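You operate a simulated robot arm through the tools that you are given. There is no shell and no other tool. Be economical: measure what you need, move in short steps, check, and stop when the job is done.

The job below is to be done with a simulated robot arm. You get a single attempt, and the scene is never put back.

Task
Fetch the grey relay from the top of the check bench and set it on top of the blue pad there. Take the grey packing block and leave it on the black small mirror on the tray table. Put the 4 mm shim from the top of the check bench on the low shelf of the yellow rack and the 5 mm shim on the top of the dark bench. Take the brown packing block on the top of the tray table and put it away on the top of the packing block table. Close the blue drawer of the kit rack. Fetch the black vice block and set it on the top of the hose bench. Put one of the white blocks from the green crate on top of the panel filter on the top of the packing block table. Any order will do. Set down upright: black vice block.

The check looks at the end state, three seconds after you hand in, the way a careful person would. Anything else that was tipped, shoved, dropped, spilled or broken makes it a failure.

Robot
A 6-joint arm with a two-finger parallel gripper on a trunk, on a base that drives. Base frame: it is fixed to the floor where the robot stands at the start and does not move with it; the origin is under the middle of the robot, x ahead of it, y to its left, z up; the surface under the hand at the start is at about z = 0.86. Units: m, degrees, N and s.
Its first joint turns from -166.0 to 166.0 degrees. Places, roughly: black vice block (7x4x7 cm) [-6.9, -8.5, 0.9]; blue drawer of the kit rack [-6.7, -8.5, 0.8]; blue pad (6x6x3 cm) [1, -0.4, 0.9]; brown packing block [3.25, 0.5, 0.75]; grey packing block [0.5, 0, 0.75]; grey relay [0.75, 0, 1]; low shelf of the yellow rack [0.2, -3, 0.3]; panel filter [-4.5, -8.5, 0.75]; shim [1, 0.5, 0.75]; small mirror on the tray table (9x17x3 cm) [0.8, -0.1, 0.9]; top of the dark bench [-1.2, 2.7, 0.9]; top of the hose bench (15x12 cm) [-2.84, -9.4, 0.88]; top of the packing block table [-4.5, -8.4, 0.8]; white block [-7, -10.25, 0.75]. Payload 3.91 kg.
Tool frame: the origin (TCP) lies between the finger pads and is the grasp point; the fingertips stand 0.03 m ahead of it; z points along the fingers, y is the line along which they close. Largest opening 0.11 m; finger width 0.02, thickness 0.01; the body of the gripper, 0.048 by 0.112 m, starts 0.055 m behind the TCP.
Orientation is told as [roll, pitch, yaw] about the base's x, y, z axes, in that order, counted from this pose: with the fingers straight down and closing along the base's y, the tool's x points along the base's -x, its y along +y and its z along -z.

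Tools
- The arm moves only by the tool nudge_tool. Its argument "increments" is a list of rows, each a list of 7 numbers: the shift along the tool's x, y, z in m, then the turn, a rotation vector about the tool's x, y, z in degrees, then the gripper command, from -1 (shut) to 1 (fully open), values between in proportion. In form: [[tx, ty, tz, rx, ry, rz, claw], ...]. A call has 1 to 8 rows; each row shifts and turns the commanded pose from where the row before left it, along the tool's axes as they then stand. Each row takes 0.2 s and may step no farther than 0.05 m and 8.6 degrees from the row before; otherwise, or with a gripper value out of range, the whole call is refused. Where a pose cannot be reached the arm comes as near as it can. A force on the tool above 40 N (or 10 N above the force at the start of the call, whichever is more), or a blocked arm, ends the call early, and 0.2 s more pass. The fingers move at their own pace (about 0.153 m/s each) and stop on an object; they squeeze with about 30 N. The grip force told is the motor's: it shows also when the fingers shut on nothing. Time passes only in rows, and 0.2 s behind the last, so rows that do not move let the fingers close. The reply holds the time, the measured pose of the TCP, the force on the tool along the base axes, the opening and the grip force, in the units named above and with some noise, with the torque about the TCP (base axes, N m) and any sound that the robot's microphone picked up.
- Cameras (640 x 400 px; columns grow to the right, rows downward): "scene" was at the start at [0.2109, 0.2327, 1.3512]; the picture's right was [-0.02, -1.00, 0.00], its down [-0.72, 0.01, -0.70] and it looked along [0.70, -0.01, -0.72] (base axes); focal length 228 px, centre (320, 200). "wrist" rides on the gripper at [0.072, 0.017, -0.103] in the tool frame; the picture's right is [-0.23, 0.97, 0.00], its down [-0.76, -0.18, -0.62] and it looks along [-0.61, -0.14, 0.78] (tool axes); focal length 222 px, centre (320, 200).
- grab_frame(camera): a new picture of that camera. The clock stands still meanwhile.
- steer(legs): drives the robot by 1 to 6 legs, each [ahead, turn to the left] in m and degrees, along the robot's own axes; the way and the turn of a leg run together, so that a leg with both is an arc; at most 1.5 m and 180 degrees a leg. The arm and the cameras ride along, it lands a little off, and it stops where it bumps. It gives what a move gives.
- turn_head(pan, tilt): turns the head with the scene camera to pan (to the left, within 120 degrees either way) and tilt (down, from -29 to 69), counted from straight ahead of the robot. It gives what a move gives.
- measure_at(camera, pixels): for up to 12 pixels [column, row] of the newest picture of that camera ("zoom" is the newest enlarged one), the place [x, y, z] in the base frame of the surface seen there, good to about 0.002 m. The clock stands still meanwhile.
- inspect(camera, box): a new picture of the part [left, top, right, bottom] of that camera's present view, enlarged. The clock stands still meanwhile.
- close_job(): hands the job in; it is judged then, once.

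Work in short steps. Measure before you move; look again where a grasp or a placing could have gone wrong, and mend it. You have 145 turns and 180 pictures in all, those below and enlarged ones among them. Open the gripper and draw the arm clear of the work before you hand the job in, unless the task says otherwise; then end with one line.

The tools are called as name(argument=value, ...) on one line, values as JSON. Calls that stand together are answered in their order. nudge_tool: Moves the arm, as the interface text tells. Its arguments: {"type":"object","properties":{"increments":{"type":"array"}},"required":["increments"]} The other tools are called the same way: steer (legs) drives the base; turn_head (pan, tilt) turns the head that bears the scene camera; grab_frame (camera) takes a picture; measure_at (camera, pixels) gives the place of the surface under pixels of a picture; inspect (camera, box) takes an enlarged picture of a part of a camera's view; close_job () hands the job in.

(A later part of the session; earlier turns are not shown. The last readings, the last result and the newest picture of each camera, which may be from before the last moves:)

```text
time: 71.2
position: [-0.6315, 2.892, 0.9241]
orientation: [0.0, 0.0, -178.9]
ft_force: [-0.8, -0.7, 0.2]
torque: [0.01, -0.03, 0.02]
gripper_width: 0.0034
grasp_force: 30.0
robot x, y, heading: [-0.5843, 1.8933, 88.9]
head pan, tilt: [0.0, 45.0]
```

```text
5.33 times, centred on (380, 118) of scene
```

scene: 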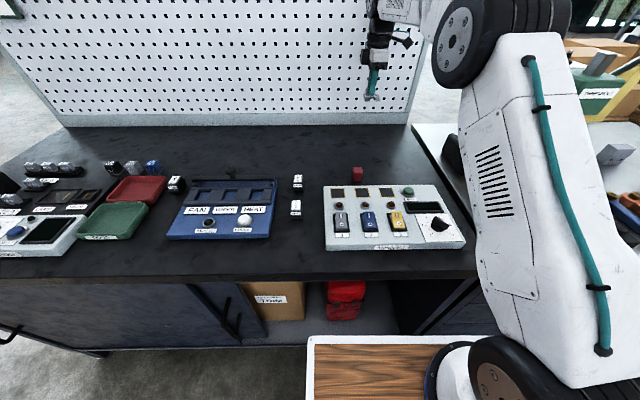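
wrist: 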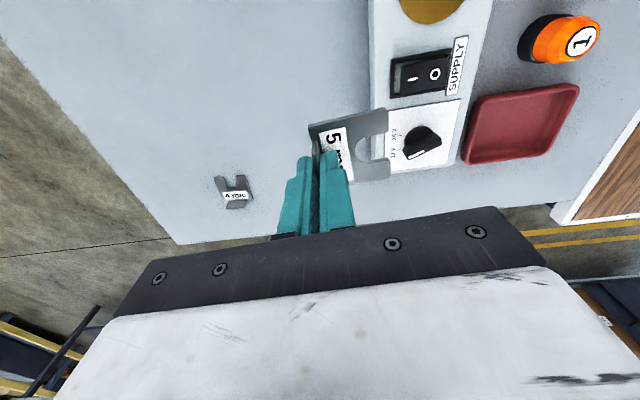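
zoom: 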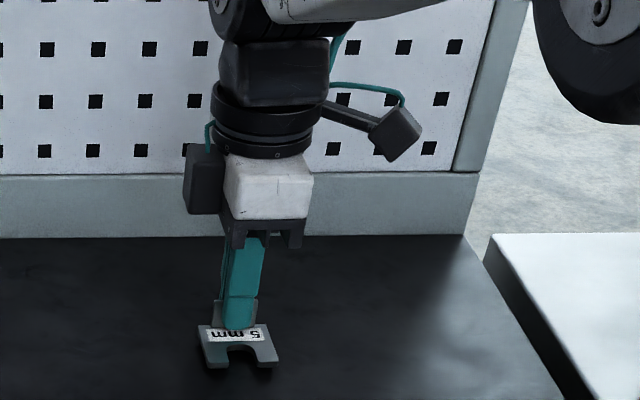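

I lower 4 mm more, then open and withdraw upward.

nudge_tool(increments=[[0, 0, 0.004, 0, 0, 0, -1], [0, 0, 0.002, 0, 0, 0, -1], [0, 0, 0, 0, 0, 0, -0.6], [0, 0, 0, 0, 0, 0, -0.4], [0, 0, -0.04, 0, 0, 0, -0.3], [0, 0, -0.05, 0, 0, 0, -0.3], [0, 0.03, -0.04, 0, 0, 0, -0.3], [0, 0.04, -0.03, 0, 0, 0, -0.3]])

inspect(camera="scene", box=[320, 80, 440, 155])

```text
time: 73.0
position: [-0.6291, 2.8212, 1.0756]
orientation: [0.1, 0.1, -178.9]
ft_force: [0.0, 1.1, -1.1]
torque: [-0.01, 0.01, -0.01]
gripper_width: 0.0385
grasp_force: 0.0
robot x, y, heading: [-0.5863, 1.8913, 89.1]
head pan, tilt: [0.0, 45.0]
```

```text
5.33 times, centred on (380, 118) of scene
```

zoom: 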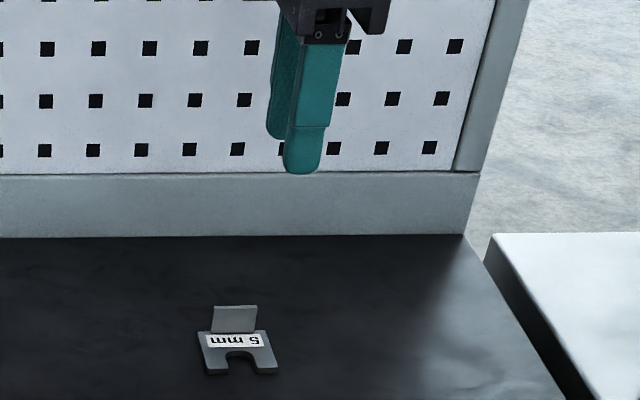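

5 mm shim is placed. I raise/retract, turn the tool back to face forward, and drive back to the check bench.

nudge_tool(increments=[[0, 0.03, -0.03, 0, 0, 8.4, -0.3], [0.005, 0.04, -0.03, 0, 0, 8.4, -0.3], [0.01, 0.03, -0.02, 0, 0, 8.4, -0.3], [0.01, 0.02, 0, 0, 0, 8.4, -0.3], [0.01, 0.02, 0, 0, 0, 8.4, -0.3], [0.01, 0.02, 0, 0, 0, 8.4, -0.3], [0.02, 0.02, 0, 0, 0, 8.4, -0.3], [0.02, 0, 0, 0, 0, 8.4, -0.3]])

nudge_tool(increments=[[0.02, 0, 0, 0, 0, 8.4, -0.3], [0.02, 0, 0, 0, 0, 8.4, -0.3], [0, 0, 0, 0, 0, 8, -0.3]])

steer(legs=[[-1.25, 0], [0, -89], [0.58, 0]])

inspect(camera="scene", box=[220, 60, 420, 185])

```text
refused: row 2 steps farther than a row can; nothing moved
```

```text
time: 73.8
position: [-0.5904, 2.819, 1.076]
orientation: [0.0, 0.0, 156.3]
ft_force: [0.0, 0.3, -0.2]
torque: [0.0, 0.03, -0.02]
gripper_width: 0.0384
grasp_force: 0.1
robot x, y, heading: [-0.5832, 1.8917, 89.1]
head pan, tilt: [0.0, 45.0]
```

```text
time: 86.8
position: [0.895, 0.6568, 1.0771]
orientation: [0.0, 0.0, 67.3]
ft_force: [-0.2, 0.2, -0.1]
torque: [-0.02, -0.01, 0.02]
gripper_width: 0.0385
grasp_force: 0.0
robot x, y, heading: [-0.0325, 0.6322, -0.2]
head pan, tilt: [0.0, 45.0]
```

```text
3.20 times, centred on (320, 122) of scene
```

zoom: 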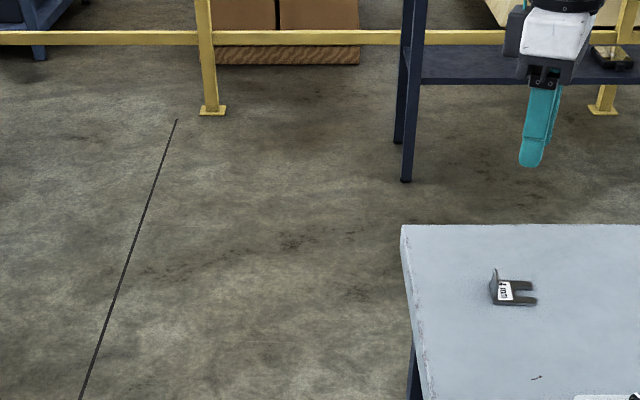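

Now I rotate to yaw 0 above the 4 mm shim and look with the wrist camera.

nudge_tool(increments=[[0, 0, 0, 0, 0, 8.4, -0.3], [0, 0, 0, 0, 0, 8.4, -0.3], [0, 0, 0, 0, 0, 8.4, -0.3], [0, 0, 0, 0, 0, 8.4, -0.3], [0, 0, 0, 0, 0, 8.4, -0.3], [0, 0, 0, 0, 0, 8.4, -0.3], [0, 0, 0, 0, 0, 8.4, -0.3], [0, 0, 0, 0, 0, 8.5, -0.3]])

nudge_tool(increments=[[-0.04, 0, 0.03, 0, 0, 0, -0.3], [0, 0, 0.045, 0, 0, 0, -0.3], [0, 0, 0, 0, 0, 0, -0.3]])

inspect(camera="wrist", box=[256, 60, 384, 140])

```text
time: 88.6
position: [0.8945, 0.6574, 1.0774]
orientation: [0.0, -0.1, -0.3]
ft_force: [0.1, -0.4, 0.5]
torque: [0.0, 0.01, 0.02]
gripper_width: 0.0383
grasp_force: 0.0
robot x, y, heading: [-0.0316, 0.6354, -0.0]
head pan, tilt: [0.0, 45.0]
```

```text
time: 89.4
position: [0.9346, 0.6561, 1.0019]
orientation: [0.0, 0.0, -0.1]
ft_force: [0.6, 0.1, 0.3]
torque: [-0.01, 0.01, 0.01]
gripper_width: 0.0386
grasp_force: 0.0
robot x, y, heading: [-0.0328, 0.6338, 0.0]
head pan, tilt: [0.0, 45.0]
```

```text
5.00 times, centred on (320, 100) of wrist
```

zoom: 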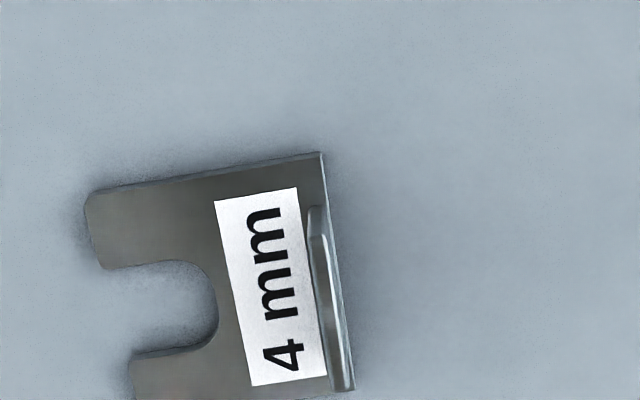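

measure_at(camera="zoom", pixels=[[318, 240], [328, 290], [334, 340], [342, 382], [338, 360], [322, 260], [320, 160], [332, 320]])

```text
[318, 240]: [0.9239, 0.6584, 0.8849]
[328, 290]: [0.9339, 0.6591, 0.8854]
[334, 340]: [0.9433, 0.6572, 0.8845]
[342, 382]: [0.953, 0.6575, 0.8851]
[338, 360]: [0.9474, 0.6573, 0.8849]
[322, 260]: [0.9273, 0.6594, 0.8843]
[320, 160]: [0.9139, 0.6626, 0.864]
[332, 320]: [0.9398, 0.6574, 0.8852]
```

Tab centre (0.938, 0.658). I descend to TCP 0.898 and close.

nudge_tool(increments=[[-0.0035, 0.002, 0.035, 0, 0, 2.5, -0.3], [0, 0, 0.035, 0, 0, 0, -0.3], [0, 0, 0.033, 0, 0, 0, -0.3], [0, 0, 0, 0, 0, 0, -0.5], [0, 0, 0, 0, 0, 0, -0.8], [0, 0, 0, 0, 0, 0, -1], [0, 0, 0, 0, 0, 0, -1]])

nudge_tool(increments=[[0, 0, -0.04, 0, 0, 0, -1], [0, 0, -0.04, 0, 0, 0, -1], [0.025, 0, -0.04, 0, 0, 0, -1], [0.04, 0, -0.03, 0, 0, 0, -1], [0.04, 0, -0.03, 0, 0, 0, -1], [0.04, 0, -0.03, 0, 0, 0, -1], [0.04, 0, -0.03, 0, 0, 0, -1], [0.04, 0, 0, 0, 0, 0, -1]])

grab_frame(camera="wrist")

```text
time: 91.0
position: [0.9366, 0.6584, 0.9002]
orientation: [0.0, 0.0, -2.5]
ft_force: [-0.6, -0.1, -1.2]
torque: [0.06, -0.03, -0.01]
gripper_width: 0.0032
grasp_force: 30.3
robot x, y, heading: [-0.034, 0.635, 0.2]
head pan, tilt: [0.0, 45.0]
```

```text
time: 92.8
position: [0.7116, 0.6688, 1.1396]
orientation: [-0.1, 0.2, -2.6]
ft_force: [-0.2, 0.0, -1.7]
torque: [0.0, 0.02, 0.02]
gripper_width: 0.0032
grasp_force: 30.0
robot x, y, heading: [-0.0321, 0.6315, -0.0]
head pan, tilt: [0.0, 45.0]
```

```text
141 pictures are left
```

wrist: 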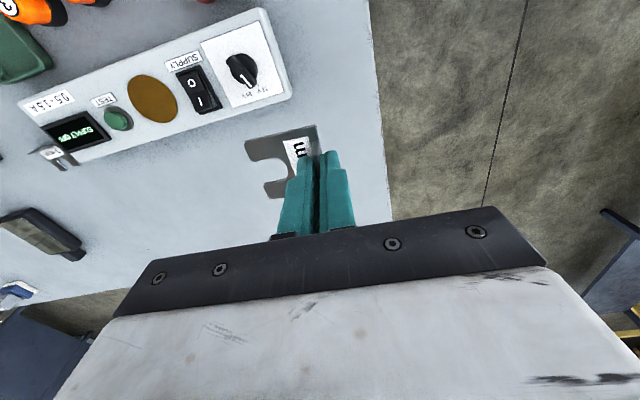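

4 mm shim held. I back off, turn right and drive toward the yellow rack, then look.

steer(legs=[[-0.6, 0], [0, -90], [1.2, 0]])

turn_head(pan=15, tilt=20)

grab_frame(camera="scene")

```text
time: 105.7
position: [-0.5986, -1.3086, 1.14]
orientation: [0.0, 0.0, -92.6]
ft_force: [0.3, 0.0, -1.3]
torque: [-0.01, -0.02, 0.01]
gripper_width: 0.0033
grasp_force: 30.0
robot x, y, heading: [-0.6307, -0.5633, -90.1]
head pan, tilt: [0.0, 45.0]
```

```text
time: 106.6
position: [-0.5986, -1.3075, 1.1405]
orientation: [0.0, 0.0, -92.5]
ft_force: [-0.2, -0.1, 0.0]
torque: [0.0, 0.0, 0.01]
gripper_width: 0.0033
grasp_force: 30.3
robot x, y, heading: [-0.6269, -0.5628, -90.3]
head pan, tilt: [15.0, 20.0]
```

```text
140 pictures are left
```

scene: 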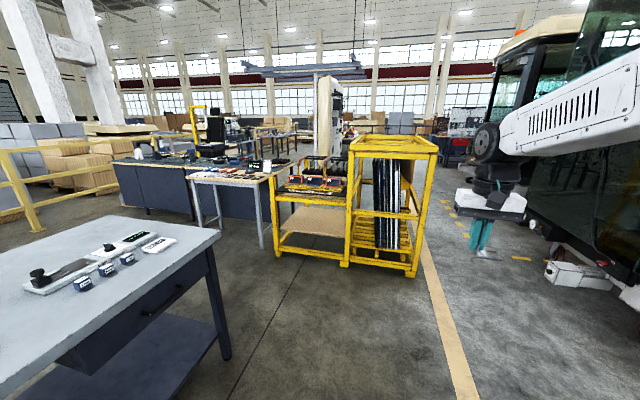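

The yellow rack's left bay has a low plywood shelf at (315,215). I enlarge and measure.

inspect(camera="scene", box=[240, 130, 448, 280])

measure_at(camera="zoom", pixels=[[150, 300], [230, 270], [260, 320], [130, 345], [310, 370], [230, 170], [200, 130], [330, 240], [130, 210], [330, 190], [430, 340]])

```text
2.67 times, centred on (344, 205) of scene
```

zoom: 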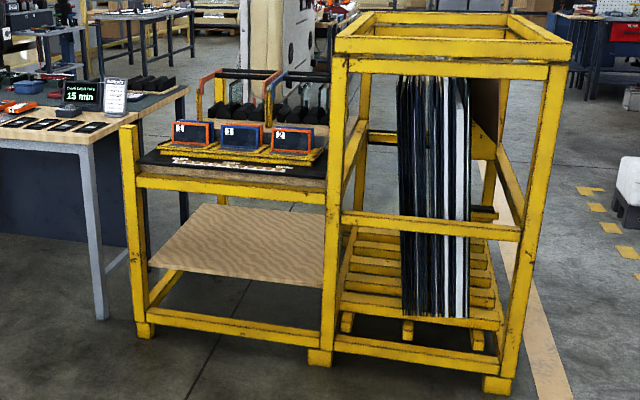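

```text
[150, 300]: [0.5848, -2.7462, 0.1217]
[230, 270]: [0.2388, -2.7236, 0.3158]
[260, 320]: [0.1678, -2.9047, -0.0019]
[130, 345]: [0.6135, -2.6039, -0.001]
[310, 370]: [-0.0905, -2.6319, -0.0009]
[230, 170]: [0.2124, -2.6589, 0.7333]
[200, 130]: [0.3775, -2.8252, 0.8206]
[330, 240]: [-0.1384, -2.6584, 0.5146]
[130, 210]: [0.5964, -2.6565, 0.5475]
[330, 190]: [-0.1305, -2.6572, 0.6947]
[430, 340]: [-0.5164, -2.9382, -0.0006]
```

The low shelf (z≈0.316) sits under an upper shelf, so the tool must come in tilted with the shim level; I need to regrasp it tilted. The table end at (180,230) might serve; I measure it.

measure_at(camera="scene", pixels=[[216, 234], [180, 225], [150, 217], [100, 300], [30, 360], [160, 243], [110, 246], [60, 225]])

turn_head(pan=60, tilt=40)

grab_frame(camera="scene")

```text
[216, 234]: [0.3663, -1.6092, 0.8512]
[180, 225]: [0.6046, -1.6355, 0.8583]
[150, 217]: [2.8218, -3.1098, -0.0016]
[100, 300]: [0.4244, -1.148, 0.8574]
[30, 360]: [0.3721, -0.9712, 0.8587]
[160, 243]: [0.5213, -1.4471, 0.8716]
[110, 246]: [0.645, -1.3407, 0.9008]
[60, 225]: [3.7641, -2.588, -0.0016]
```

```text
time: 107.7
position: [-0.5985, -1.3082, 1.1402]
orientation: [0.0, 0.1, -92.6]
ft_force: [0.2, -0.8, -0.3]
torque: [0.01, 0.02, 0.03]
gripper_width: 0.003
grasp_force: 30.4
robot x, y, heading: [-0.6312, -0.5647, -90.1]
head pan, tilt: [60.0, 40.0]
```

```text
138 pictures are left
```

scene: 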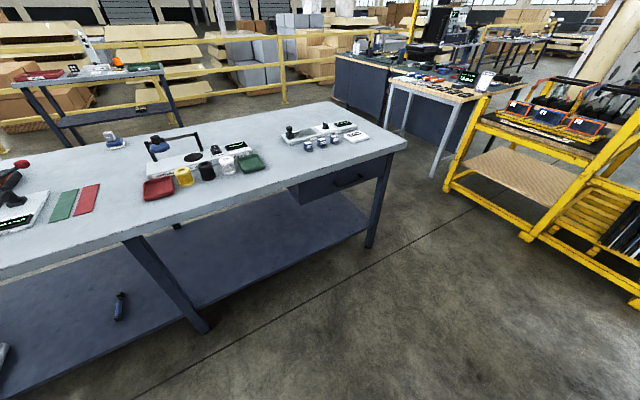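

There's free bench at about (0.45, -1.2). I drive to face it, then set the shim down there for regrasping.

steer(legs=[[0.63, 0], [0, 90], [0.27, 0]])

turn_head(pan=0, tilt=40)

grab_frame(camera="scene")

measure_at(camera="scene", pixels=[[320, 190], [320, 170], [350, 180], [390, 190], [280, 190]])

```text
time: 116.5
position: [0.3791, -1.165, 1.1397]
orientation: [0.1, 0.0, -2.8]
ft_force: [0.7, 1.0, -0.5]
torque: [0.03, 0.0, 0.05]
gripper_width: 0.0032
grasp_force: 29.8
robot x, y, heading: [-0.3658, -1.1959, -0.7]
head pan, tilt: [60.0, 40.0]
```

```text
time: 117.8
position: [0.3793, -1.166, 1.1405]
orientation: [0.0, 0.0, -2.8]
ft_force: [-0.8, 0.2, -1.2]
torque: [0.01, -0.01, 0.0]
gripper_width: 0.0034
grasp_force: 30.0
robot x, y, heading: [-0.3657, -1.194, -0.3]
head pan, tilt: [0.0, 40.0]
```

```text
137 pictures are left
```

scene: 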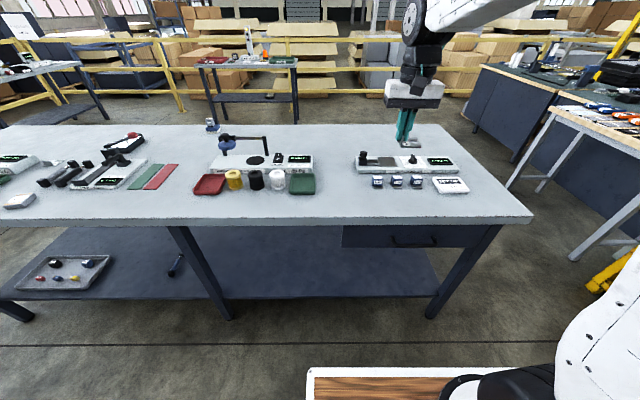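

```text
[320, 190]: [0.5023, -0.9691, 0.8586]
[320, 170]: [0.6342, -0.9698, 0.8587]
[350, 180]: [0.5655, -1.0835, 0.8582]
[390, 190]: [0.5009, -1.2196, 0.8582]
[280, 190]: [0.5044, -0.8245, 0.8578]
```

Free spot at (0.48, -1.07). I move there and set the shim down.

nudge_tool(increments=[[-0.035, 0.033, 0.01, 0, 0, 0, -1], [-0.035, 0.033, 0.01, 0, 0, 0, -1], [-0.03, 0.033, 0.02, 0, 0, 0, -1], [0, 0, 0.045, 0, 0, 0, -1], [0, 0, 0.045, 0, 0, 0, -1], [0, 0, 0.045, 0, 0, 0, -1], [0, 0, 0.045, 0, 0, 0, -1], [0, 0, 0.015, 0, 0, 0, -1]])

inspect(camera="scene", box=[270, 120, 430, 220])

```text
time: 119.6
position: [0.484, -1.0711, 0.9055]
orientation: [0.0, -0.1, -2.8]
ft_force: [0.6, 0.1, -0.7]
torque: [0.02, -0.02, -0.02]
gripper_width: 0.0034
grasp_force: 30.3
robot x, y, heading: [-0.3649, -1.1931, -0.5]
head pan, tilt: [0.0, 40.0]
```

```text
4.00 times, centred on (350, 170) of scene
```

zoom: 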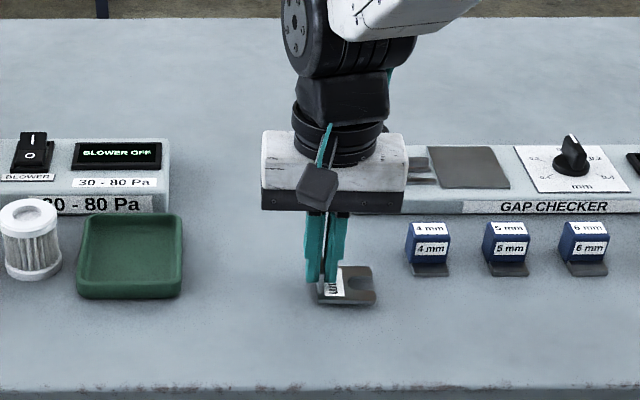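

I lower the last 5 mm, open, raise 7 cm and start tilting the tool.

nudge_tool(increments=[[0, 0, 0.005, 0, 0, 0, -1], [0, 0, 0, 0, 0, 0, -0.6], [0, 0, 0, 0, 0, 0, -0.4], [0, 0, -0.04, 0, 0, 0, -0.3], [0, 0, -0.04, 0, 0, 0, -0.3], [0, 0, 0, 0, -8.5, 0, -0.3], [0, 0, 0, 0, -8.5, 0, -0.3], [0, 0, 0, 0, -8.5, 0, -0.3]])

nudge_tool(increments=[[0, 0, 0, 0, -8.5, 0, -0.3], [0, 0, 0, 0, -8.5, 0, -0.3], [0, 0, 0, 0, -7.5, 0, -0.3], [0, 0, 0, 0, 0, 0, -0.3]])

inspect(camera="scene", box=[270, 120, 430, 220])

grab_frame(camera="wrist")

```text
time: 121.4
position: [0.485, -1.072, 0.9811]
orientation: [-0.1, -25.6, -2.8]
ft_force: [0.9, 0.0, -0.2]
torque: [-0.03, 0.0, 0.01]
gripper_width: 0.0384
grasp_force: 0.0
robot x, y, heading: [-0.3637, -1.1974, -0.4]
head pan, tilt: [0.0, 40.0]
```

```text
time: 122.4
position: [0.4835, -1.072, 0.9804]
orientation: [-0.1, -50.0, -2.7]
ft_force: [0.5, -0.4, 0.9]
torque: [0.0, 0.0, -0.02]
gripper_width: 0.0387
grasp_force: 0.1
robot x, y, heading: [-0.3667, -1.1953, -0.2]
head pan, tilt: [0.0, 40.0]
```

```text
4.00 times, centred on (350, 170) of scene
```

zoom: 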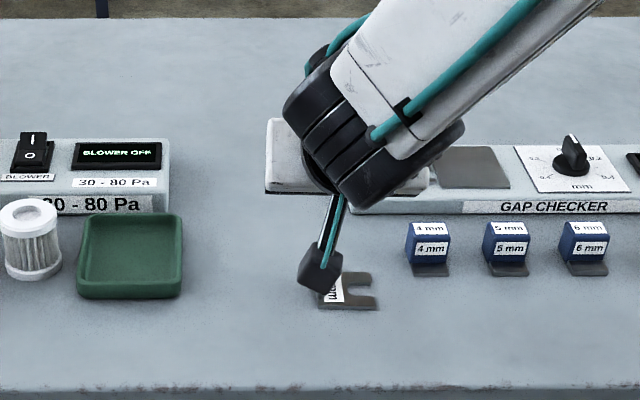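

```text
134 pictures are left
```

wrist: 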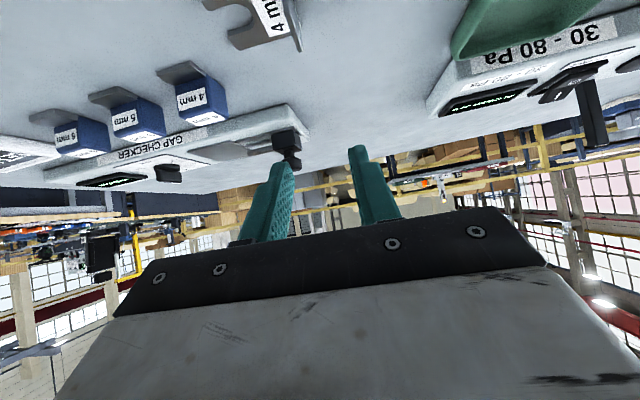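

The tilt of 50° is reached. I verify the tab's place in the wrist view (top, (285,20)).

inspect(camera="wrist", box=[190, 0, 350, 100])

measure_at(camera="zoom", pixels=[[420, 170], [440, 195], [400, 120], [380, 60], [410, 150], [430, 180], [370, 20], [240, 190]])

```text
4.00 times, centred on (270, 50) of wrist
```

zoom: 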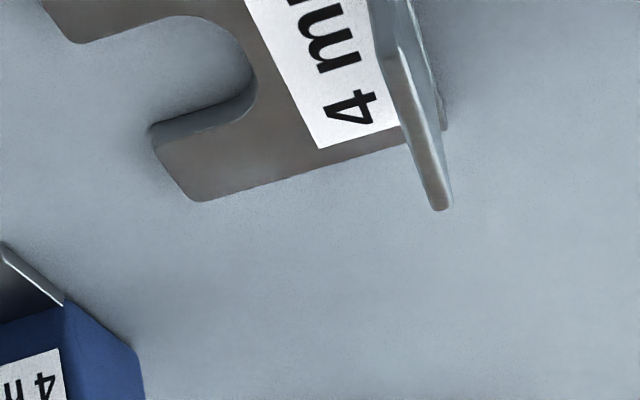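

```text
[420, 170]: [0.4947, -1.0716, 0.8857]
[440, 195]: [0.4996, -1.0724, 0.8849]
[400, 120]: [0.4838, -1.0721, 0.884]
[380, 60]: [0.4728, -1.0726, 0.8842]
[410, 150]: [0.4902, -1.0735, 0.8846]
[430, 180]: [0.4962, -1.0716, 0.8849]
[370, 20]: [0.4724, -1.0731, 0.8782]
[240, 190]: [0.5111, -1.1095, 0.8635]
```

Tab centre is (0.485, -1.072). I lower the tilted fingers over it and close.

nudge_tool(increments=[[0.025, 0, 0.015, 0, 0, 0, -0.3], [0.025, 0, 0.015, 0, 0, 0, -0.3], [0.0245, 0, 0.015, 0, 0, 0, -0.3], [0, 0, 0, 0, 0, 0, -0.5], [0, 0, 0, 0, 0, 0, -0.8], [0, 0, 0, 0, 0, 0, -1], [0, 0, 0, 0, 0, 0, -1]])

inspect(camera="scene", box=[270, 120, 430, 220])

grab_frame(camera="wrist")

```text
time: 124.0
position: [0.4716, -1.0707, 0.8935]
orientation: [-0.1, -50.0, -2.7]
ft_force: [0.0, -0.1, 0.3]
torque: [0.02, 0.01, 0.02]
gripper_width: 0.003
grasp_force: 30.0
robot x, y, heading: [-0.3663, -1.1966, -0.3]
head pan, tilt: [0.0, 40.0]
```

```text
4.00 times, centred on (350, 170) of scene
```

zoom: 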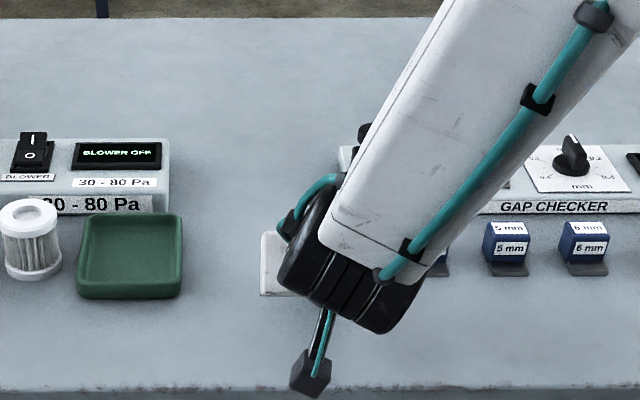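

```text
131 pictures are left
```

wrist: 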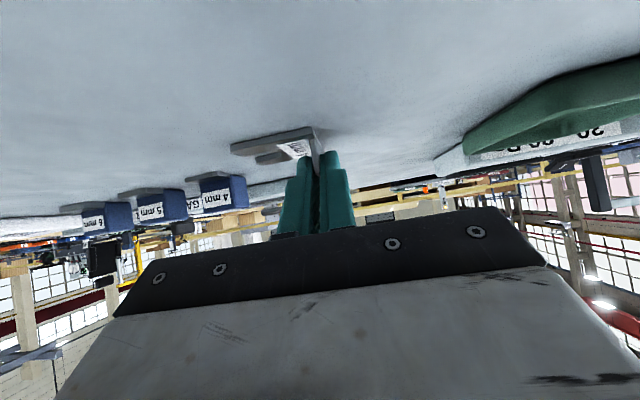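

Gripped at 50° tilt. I lift 0.2 m straight up before driving.

nudge_tool(increments=[[-0.0306, 0, -0.0257, 0, 0, 0, -1], [-0.0306, 0, -0.0257, 0, 0, 0, -1], [-0.0306, 0, -0.0257, 0, 0, 0, -1], [-0.0306, 0, -0.0257, 0, 0, 0, -1], [-0.0306, 0, -0.0257, 0, 0, 0, -1], [0, 0, 0, 0, 0, 0, -1]])

steer(legs=[[0, -55], [0.48, 0], [0, -35]])

turn_head(pan=0, tilt=35)

grab_frame(camera="scene")

```text
time: 125.4
position: [0.4725, -1.0709, 1.0937]
orientation: [-0.1, -50.0, -2.7]
ft_force: [-0.2, 0.4, -1.1]
torque: [-0.02, -0.01, -0.01]
gripper_width: 0.0032
grasp_force: 29.5
robot x, y, heading: [-0.3673, -1.1977, -0.4]
head pan, tilt: [0.0, 40.0]
```

```text
time: 132.4
position: [0.04, -2.4258, 1.0954]
orientation: [0.0, -50.0, -92.3]
ft_force: [0.2, -0.1, -2.2]
torque: [0.04, -0.02, -0.02]
gripper_width: 0.0034
grasp_force: 30.3
robot x, y, heading: [-0.0868, -1.5918, -90.1]
head pan, tilt: [0.0, 40.0]
```

```text
time: 133.1
position: [0.0399, -2.426, 1.0943]
orientation: [-0.1, -50.0, -92.4]
ft_force: [-0.7, 0.0, -0.4]
torque: [0.02, 0.01, 0.01]
gripper_width: 0.003
grasp_force: 29.5
robot x, y, heading: [-0.0845, -1.5896, -90.1]
head pan, tilt: [0.0, 35.0]
```

```text
130 pictures are left
```

scene: 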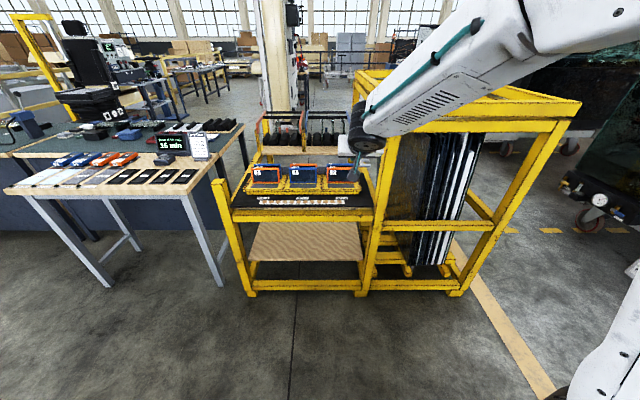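

I shift left 12 cm and lower in free air in front of the rack, in stages.

nudge_tool(increments=[[0, 0.04, 0, 0, 0, 0, -1], [0, 0.04, 0, 0, 0, 0, -1], [0, 0.04, 0, 0, 0, 0, -1], [0.034, 0, 0.0286, 0, 0, 0, -1], [0.034, 0, 0.0286, 0, 0, 0, -1], [0.034, 0, 0.0286, 0, 0, 0, -1], [0.034, 0, 0.0286, 0, 0, 0, -1], [0.034, 0, 0.0286, 0, 0, 0, -1]])

nudge_tool(increments=[[0.034, 0, 0.0286, 0, 0, 0, -1], [0.034, 0, 0.0286, 0, 0, 0, -1], [0.034, 0, 0.0286, 0, 0, 0, -1], [0.034, 0, 0.0286, 0, 0, 0, -1], [0.034, 0, 0.0286, 0, 0, 0, -1], [0, 0, 0, 0, 0, 0, -1]])

grab_frame(camera="scene")

```text
time: 134.8
position: [0.1586, -2.4302, 0.8721]
orientation: [0.1, -50.1, -92.4]
ft_force: [-0.9, -0.1, -0.4]
torque: [0.05, -0.02, 0.0]
gripper_width: 0.0031
grasp_force: 29.9
robot x, y, heading: [-0.0891, -1.591, -90.2]
head pan, tilt: [0.0, 35.0]
```

```text
time: 136.2
position: [0.1603, -2.4315, 0.6494]
orientation: [-0.1, -50.0, -92.4]
ft_force: [-0.4, 0.6, -1.8]
torque: [-0.01, -0.03, 0.0]
gripper_width: 0.0033
grasp_force: 29.5
robot x, y, heading: [-0.086, -1.5889, -90.2]
head pan, tilt: [0.0, 35.0]
```

```text
129 pictures are left
```

scene: 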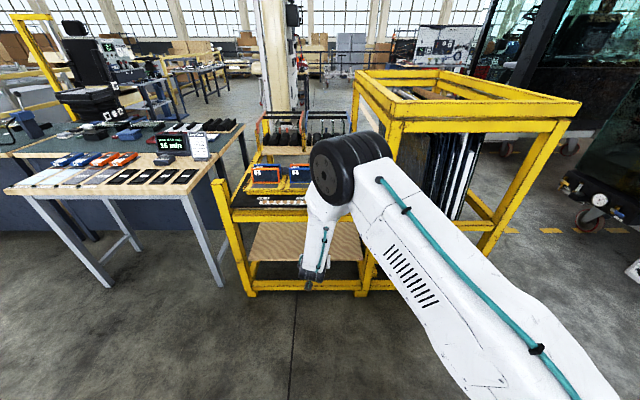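

Works so far. I lower another 0.27 m and check the elbow/forearm position.

nudge_tool(increments=[[0.034, 0, 0.0286, 0, 0, 0, -1], [0.034, 0, 0.0286, 0, 0, 0, -1], [0.034, 0, 0.0286, 0, 0, 0, -1], [0.034, 0, 0.0286, 0, 0, 0, -1], [0.034, 0, 0.0286, 0, 0, 0, -1], [0.034, 0, 0.0286, 0, 0, 0, -1], [0, 0, 0, 0, 0, 0, -1]])

grab_frame(camera="scene")

grab_frame(camera="wrist")

```text
time: 137.8
position: [0.1612, -2.4331, 0.383]
orientation: [0.1, -50.0, -92.4]
ft_force: [0.0, 0.0, -0.8]
torque: [0.0, -0.01, -0.01]
gripper_width: 0.0032
grasp_force: 29.8
robot x, y, heading: [-0.09, -1.5936, -89.9]
head pan, tilt: [0.0, 35.0]
```

```text
128 pictures are left
```

scene: 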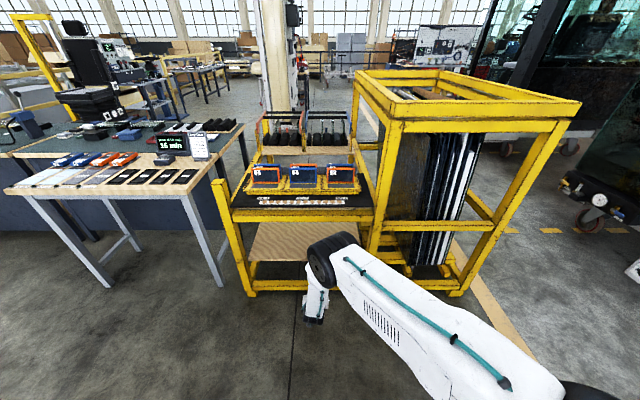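

```text
127 pictures are left
```

wrist: 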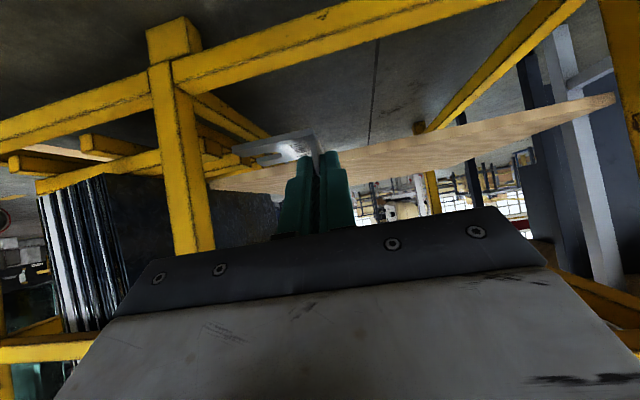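

I measure the elbow, the shelf front edge and the upper rail's bottom.

measure_at(camera="scene", pixels=[[330, 240], [318, 270], [340, 235], [280, 235], [265, 258], [320, 228], [358, 258], [251, 258], [280, 218], [280, 223], [350, 225]])

measure_at(camera="wrist", pixels=[[400, 150], [520, 120], [600, 100], [230, 182], [430, 165]])

```text
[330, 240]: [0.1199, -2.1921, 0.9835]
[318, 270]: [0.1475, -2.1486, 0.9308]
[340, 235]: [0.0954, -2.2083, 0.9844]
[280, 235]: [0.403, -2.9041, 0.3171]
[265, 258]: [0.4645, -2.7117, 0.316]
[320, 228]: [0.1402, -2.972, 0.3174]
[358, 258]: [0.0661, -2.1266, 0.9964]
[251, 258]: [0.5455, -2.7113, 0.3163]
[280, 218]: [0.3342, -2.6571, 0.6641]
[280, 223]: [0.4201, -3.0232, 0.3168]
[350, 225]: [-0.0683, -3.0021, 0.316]
```

```text
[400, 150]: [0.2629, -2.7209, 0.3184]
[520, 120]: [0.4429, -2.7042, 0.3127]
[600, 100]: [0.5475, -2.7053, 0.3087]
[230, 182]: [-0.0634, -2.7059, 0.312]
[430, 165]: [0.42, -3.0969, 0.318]
```

Shelf front edge y≈-2.705, z 0.317; the elbow (y≈-2.21) leaves room. I drive ahead 0.34 m to bring the shim over the shelf.

steer(legs=[[0.34, 0]])

grab_frame(camera="scene")

grab_frame(camera="wrist")

```text
time: 140.1
position: [0.1586, -2.7727, 0.3847]
orientation: [-0.1, -50.1, -92.5]
ft_force: [0.0, -0.2, -0.5]
torque: [-0.01, 0.0, 0.01]
gripper_width: 0.0029
grasp_force: 30.2
robot x, y, heading: [-0.0912, -1.9267, -90.1]
head pan, tilt: [0.0, 35.0]
```

```text
126 pictures are left
```

scene: 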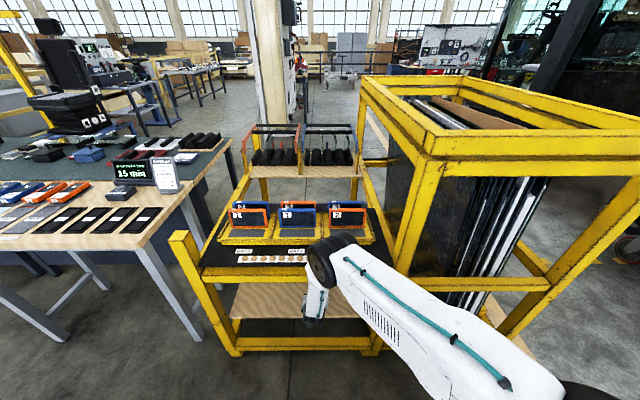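

```text
125 pictures are left
```

wrist: 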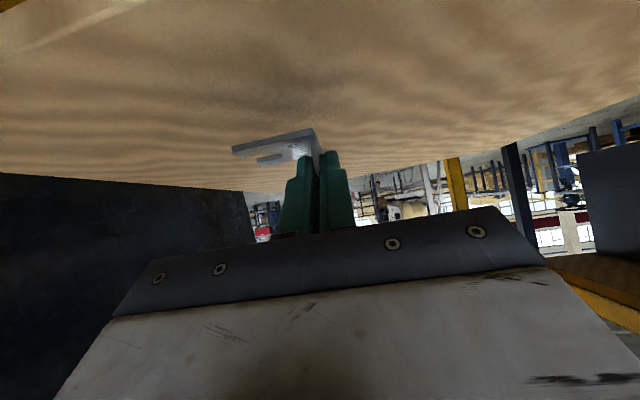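

Shim is over the shelf and level. I lower 3.1 cm in small steps.

nudge_tool(increments=[[0.0115, 0, 0.0096, 0, 0, 0, -1], [0.0077, 0, 0.0064, 0, 0, 0, -1], [0.0038, 0, 0.0032, 0, 0, 0, -1], [0, 0, 0, 0, 0, 0, -1]])

grab_frame(camera="wrist")

```text
time: 141.1
position: [0.1592, -2.7723, 0.3535]
orientation: [-0.1, -50.0, -92.3]
ft_force: [-0.3, -0.6, -0.4]
torque: [0.02, -0.04, -0.01]
gripper_width: 0.0029
grasp_force: 30.3
robot x, y, heading: [-0.0938, -1.9314, -90.1]
head pan, tilt: [0.0, 35.0]
```

```text
124 pictures are left
```

wrist: 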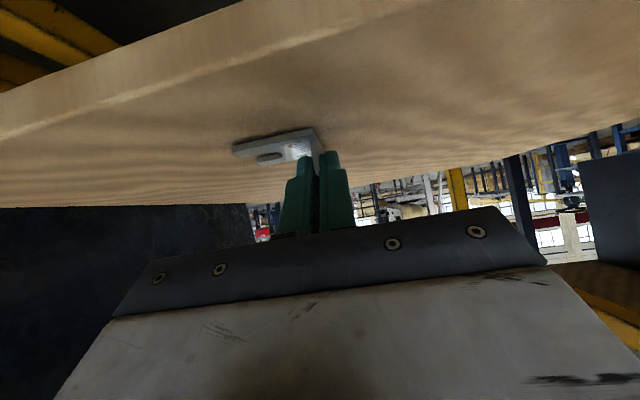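

I lower 2 mm more, open, and rise straight off the tab.

nudge_tool(increments=[[0.0015, 0, 0.0013, 0, 0, 0, -1], [0.0008, 0, 0.0006, 0, 0, 0, -0.9], [0, 0, 0, 0, 0, 0, -0.6], [0, 0, 0, 0, 0, 0, -0.4], [-0.015, 0, -0.0129, 0, 0, 0, -0.4], [-0.015, 0, -0.0129, 0, 0, 0, -0.4], [0, 0, 0, 0, 0, 0, -0.4]])

grab_frame(camera="wrist")

```text
time: 142.7
position: [0.1587, -2.7724, 0.3897]
orientation: [-0.1, -49.9, -92.3]
ft_force: [0.1, 0.6, -0.4]
torque: [0.01, 0.05, 0.0]
gripper_width: 0.033
grasp_force: 0.0
robot x, y, heading: [-0.09, -1.9265, -90.2]
head pan, tilt: [0.0, 35.0]
```

```text
123 pictures are left
```

wrist: 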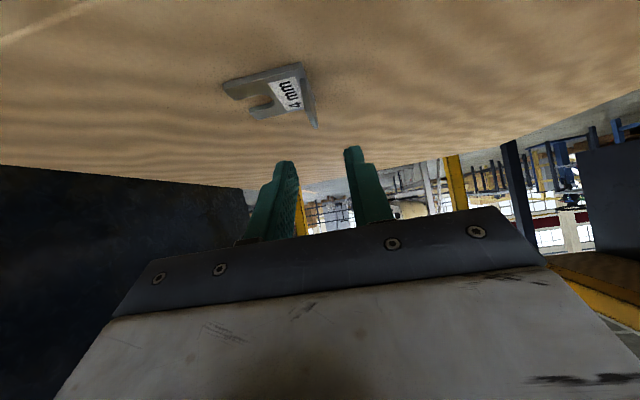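

4 mm shim rests flat on the low shelf. I back the base out, then raise and un-tilt the arm.

steer(legs=[[-0.36, 0]])

nudge_tool(increments=[[-0.037, 0, -0.031, 0, 0, 0, -0.4], [-0.037, 0, -0.031, 0, 0, 0, -0.4], [-0.037, 0, -0.031, 0, 0, 0, -0.4], [-0.037, 0, -0.031, 0, 0, 0, -0.4], [-0.037, 0, -0.031, 0, 0, 0, -0.4], [-0.037, 0, -0.031, 0, 0, 0, -0.4], [-0.037, 0, -0.031, 0, 0, 0, -0.4], [-0.037, 0, -0.031, 0, 0, 0, -0.4]])

nudge_tool(increments=[[-0.037, 0, -0.031, 0, 0, 0, -0.4], [-0.037, 0, -0.031, 0, 0, 0, -0.4], [-0.037, 0, -0.031, 0, 0, 0, -0.4], [-0.037, 0, -0.031, 0, 0, 0, -0.4], [-0.037, 0, -0.031, 0, 0, 0, -0.4], [-0.037, 0, -0.031, 0, 0, 0, -0.4], [-0.037, 0, -0.031, 0, 0, 0, -0.4], [-0.03, 0, -0.025, 0, 0, 0, -0.4]])

nudge_tool(increments=[[0, 0, 0, 0, 8.5, 0, 0], [0, 0, 0, 0, 8.5, 0, 0], [0, 0, 0, 0, 8.5, 0, 0], [0, 0, 0, 0, 8.5, 0, 0], [0, 0, 0, 0, 8.5, 0, 0], [0, 0, 0, 0, 7.4, 0, 0], [0.04, -0.03, 0, 0, 0, 2.2, 0], [0.04, -0.03, 0, 0, 0, 0, 0]])

```text
time: 145.0
position: [0.158, -2.4126, 0.3912]
orientation: [-0.1, -50.0, -92.7]
ft_force: [0.1, 0.2, 0.0]
torque: [0.01, -0.01, -0.02]
gripper_width: 0.033
grasp_force: 0.0
robot x, y, heading: [-0.0893, -1.5694, -90.3]
head pan, tilt: [0.0, 35.0]
```

```text
time: 146.8
position: [0.1552, -2.4127, 0.7765]
orientation: [-0.2, -49.9, -92.5]
ft_force: [-0.4, 0.6, -0.9]
torque: [-0.01, 0.02, -0.01]
gripper_width: 0.033
grasp_force: 0.2
robot x, y, heading: [-0.0902, -1.5745, -90.5]
head pan, tilt: [0.0, 35.0]
```

```text
time: 148.6
position: [0.1566, -2.4136, 1.1522]
orientation: [0.0, -49.9, -92.6]
ft_force: [0.1, 0.0, -0.6]
torque: [-0.03, -0.01, -0.01]
gripper_width: 0.0333
grasp_force: 0.1
robot x, y, heading: [-0.0876, -1.5678, -90.5]
head pan, tilt: [0.0, 35.0]
```

```text
time: 150.4
position: [0.1024, -2.3287, 1.1529]
orientation: [0.0, 0.0, -94.9]
ft_force: [0.0, -0.2, -0.7]
torque: [0.0, 0.0, -0.01]
gripper_width: 0.0549
grasp_force: 0.1
robot x, y, heading: [-0.0901, -1.57, -90.3]
head pan, tilt: [0.0, 35.0]
```

Next I check the passage between the check bench's right end and the wooden table, toward the tray table.

measure_at(camera="scene", pixels=[[10, 243], [150, 246], [215, 200], [190, 330]])

turn_head(pan=75, tilt=20)

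grab_frame(camera="scene")

```text
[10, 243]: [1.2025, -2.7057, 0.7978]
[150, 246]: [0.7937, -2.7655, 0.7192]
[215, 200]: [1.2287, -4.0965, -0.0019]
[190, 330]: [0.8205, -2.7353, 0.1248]
```

```text
time: 151.8
position: [0.1027, -2.3288, 1.1543]
orientation: [0.0, -0.1, -94.8]
ft_force: [-0.1, -0.5, -0.2]
torque: [0.03, -0.01, 0.01]
gripper_width: 0.0552
grasp_force: 0.1
robot x, y, heading: [-0.0882, -1.5703, -90.4]
head pan, tilt: [75.0, 20.0]
```

```text
122 pictures are left
```

scene: 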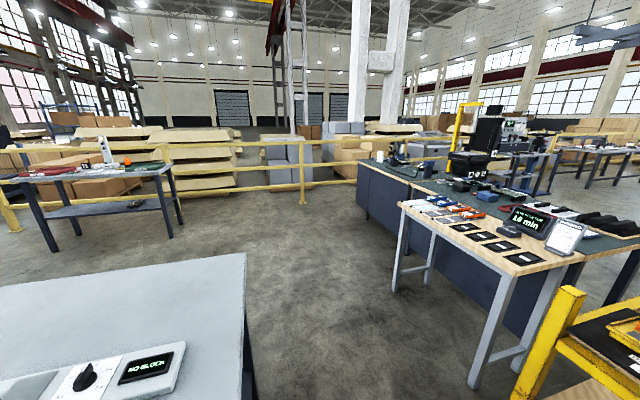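

Passage of about 1 m centred at y≈-2.13 is clear. I drive through it toward the tray table.

steer(legs=[[0.15, 0], [0, 45.4], [0.58, 0], [0, 45], [1.5, 0], [0, 79]])

turn_head(pan=-40, tilt=20)

grab_frame(camera="scene")

```text
time: 170.7
position: [1.7735, -1.3387, 1.1537]
orientation: [0.0, -0.1, 74.8]
ft_force: [-0.4, -0.9, -0.1]
torque: [0.01, -0.03, -0.02]
gripper_width: 0.055
grasp_force: 0.0
robot x, y, heading: [1.8213, -2.1208, 79.2]
head pan, tilt: [75.0, 20.0]
```

```text
time: 172.6
position: [1.773, -1.3389, 1.1536]
orientation: [-0.1, -0.1, 74.7]
ft_force: [0.8, -0.3, -0.2]
torque: [-0.03, 0.02, 0.0]
gripper_width: 0.055
grasp_force: 0.0
robot x, y, heading: [1.824, -2.1175, 79.2]
head pan, tilt: [-40.0, 20.0]
```

```text
121 pictures are left
```

scene: 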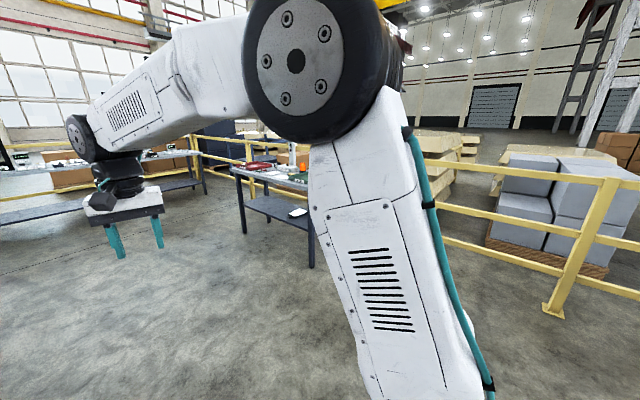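

Path is clear to the front of the tray table; I drive on and face it.

steer(legs=[[1.3, 0], [1.1, 0], [0, -79]])

turn_head(pan=0, tilt=40)

grab_frame(camera="scene")

```text
time: 187.7
position: [3.0029, 0.432, 1.1531]
orientation: [0.0, -0.1, -3.4]
ft_force: [-0.2, 0.7, 0.2]
torque: [0.02, 0.02, 0.04]
gripper_width: 0.055
grasp_force: 0.0
robot x, y, heading: [2.2474, 0.2233, 1.0]
head pan, tilt: [-40.0, 20.0]
```

```text
time: 188.7
position: [3.0032, 0.4305, 1.1548]
orientation: [0.0, -0.2, -3.4]
ft_force: [-0.5, -0.7, -0.1]
torque: [0.01, 0.0, -0.01]
gripper_width: 0.055
grasp_force: 0.1
robot x, y, heading: [2.2487, 0.2204, 1.0]
head pan, tilt: [0.0, 40.0]
```

```text
120 pictures are left
```

scene: 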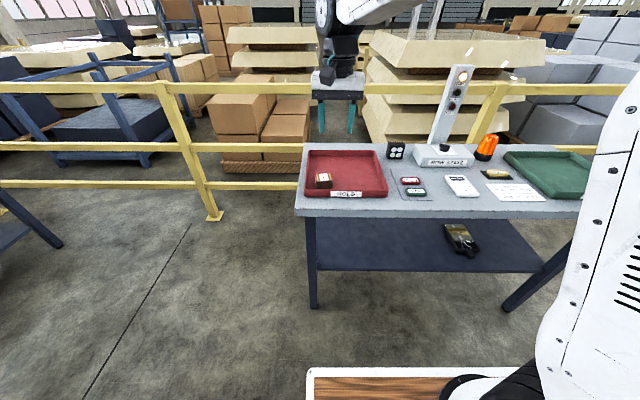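

inspect(camera="scene", box=[290, 130, 450, 230])

inspect(camera="scene", box=[400, 160, 560, 260])

measure_at(camera="scene", pixels=[[323, 180], [350, 180], [460, 240], [380, 210], [310, 216]])

```text
4.00 times, centred on (370, 180) of scene
```

zoom: 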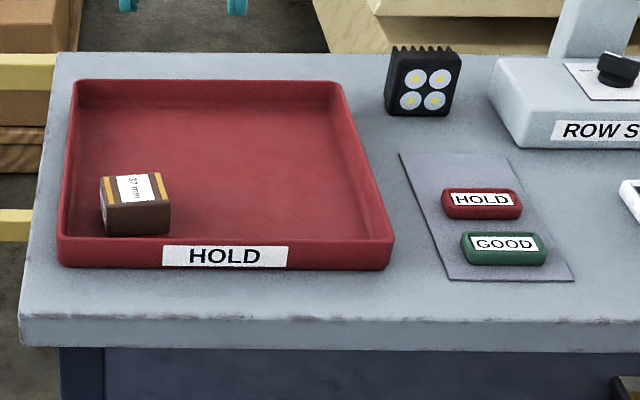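

```text
4.00 times, centred on (480, 210) of scene
```

zoom: 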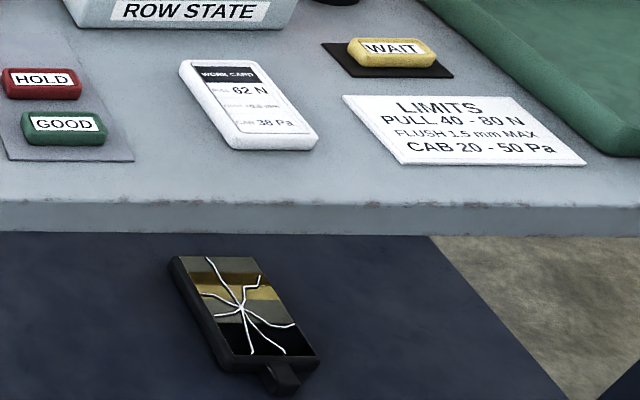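

```text
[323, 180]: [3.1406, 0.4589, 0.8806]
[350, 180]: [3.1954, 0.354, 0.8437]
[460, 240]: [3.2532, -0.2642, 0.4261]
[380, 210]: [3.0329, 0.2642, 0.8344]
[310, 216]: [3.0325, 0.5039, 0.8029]
```

The mirror on the shelf is a cracked one. The task's listed size is 9x17x3 cm, so I measure this cracked mirror's extents to compare with the one on the check bench.

measure_at(camera="zoom", pixels=[[180, 262], [252, 260], [314, 352], [232, 358], [285, 388], [240, 320], [130, 320], [265, 382], [300, 380]])

```text
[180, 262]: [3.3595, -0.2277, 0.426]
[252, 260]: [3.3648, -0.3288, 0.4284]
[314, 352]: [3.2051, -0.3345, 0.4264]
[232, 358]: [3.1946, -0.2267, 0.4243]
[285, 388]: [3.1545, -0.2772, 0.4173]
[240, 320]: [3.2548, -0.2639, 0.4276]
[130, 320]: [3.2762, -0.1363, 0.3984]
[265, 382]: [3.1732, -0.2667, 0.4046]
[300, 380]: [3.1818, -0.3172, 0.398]
```

The brown 37 mm block lies in the HOLD tray near (3.14, 0.46). I move above it and look with the wrist camera.

nudge_tool(increments=[[-0.035, 0.007, 0.02, 0, 0, 0, 0.4], [-0.035, 0.007, 0.02, 0, 0, 0, 0.4], [-0.035, 0.006, 0.02, 0, 0, 0, 0.4], [-0.035, 0.006, 0.02, 0, 0, 0, 0.4], [0, 0, 0, 0, 0, 0, 0.4]])

inspect(camera="wrist", box=[240, 50, 400, 150])

```text
time: 189.9
position: [3.1441, 0.4489, 1.0747]
orientation: [0.0, 0.0, -3.5]
ft_force: [0.8, -0.3, 0.0]
torque: [-0.01, 0.02, -0.03]
gripper_width: 0.077
grasp_force: 0.0
robot x, y, heading: [2.2505, 0.219, 0.9]
head pan, tilt: [0.0, 40.0]
```

```text
4.00 times, centred on (320, 100) of wrist
```

zoom: 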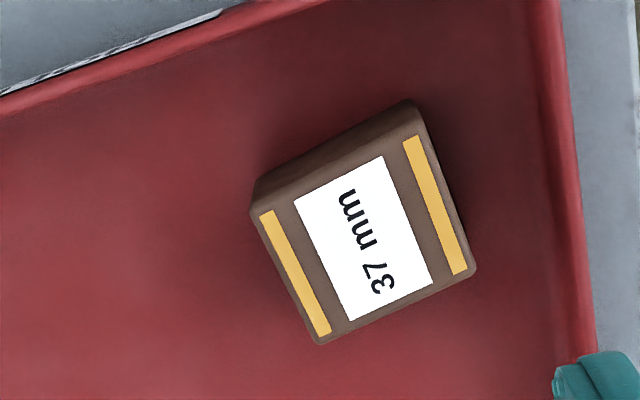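

measure_at(camera="zoom", pixels=[[258, 215], [414, 135], [468, 270], [318, 337], [365, 240], [560, 250], [500, 200], [520, 60], [200, 150]])

```text
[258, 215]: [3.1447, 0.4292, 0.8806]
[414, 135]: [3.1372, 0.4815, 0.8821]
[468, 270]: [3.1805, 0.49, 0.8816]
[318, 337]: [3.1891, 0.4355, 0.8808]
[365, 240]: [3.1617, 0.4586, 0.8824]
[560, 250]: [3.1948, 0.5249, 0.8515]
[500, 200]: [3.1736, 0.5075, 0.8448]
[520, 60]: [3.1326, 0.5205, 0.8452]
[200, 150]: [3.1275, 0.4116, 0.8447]
```

Block centre (3.163, 0.459), turned +8°, 54x45 mm. I align and descend to TCP 0.880, then close.

nudge_tool(increments=[[-0.019, 0.009, 0.03, 0, 0, -5.9, 0.5], [0, 0, 0.04, 0, 0, -5.9, 0.5], [0, 0, 0.04, 0, 0, 0, 0.5], [0, 0, 0.045, 0, 0, 0, 0.5], [0, 0, 0.038, 0, 0, 0, 0.5], [0, 0, 0, 0, 0, 0, 0], [0, 0, 0, 0, 0, 0, -1], [0, 0, 0, 0, 0, 0, -1]])

grab_frame(camera="wrist")

```text
time: 191.7
position: [3.1641, 0.4561, 0.8816]
orientation: [0.0, -0.1, 8.3]
ft_force: [0.2, 1.2, 0.0]
torque: [-0.01, 0.01, 0.0]
gripper_width: 0.0597
grasp_force: 30.1
robot x, y, heading: [2.2446, 0.2234, 1.0]
head pan, tilt: [0.0, 40.0]
```

```text
116 pictures are left
```

wrist: 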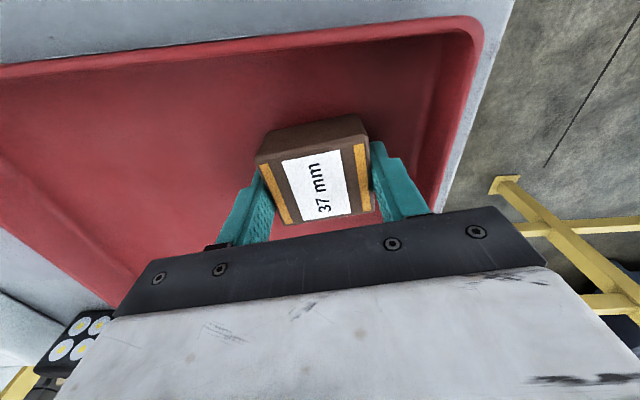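

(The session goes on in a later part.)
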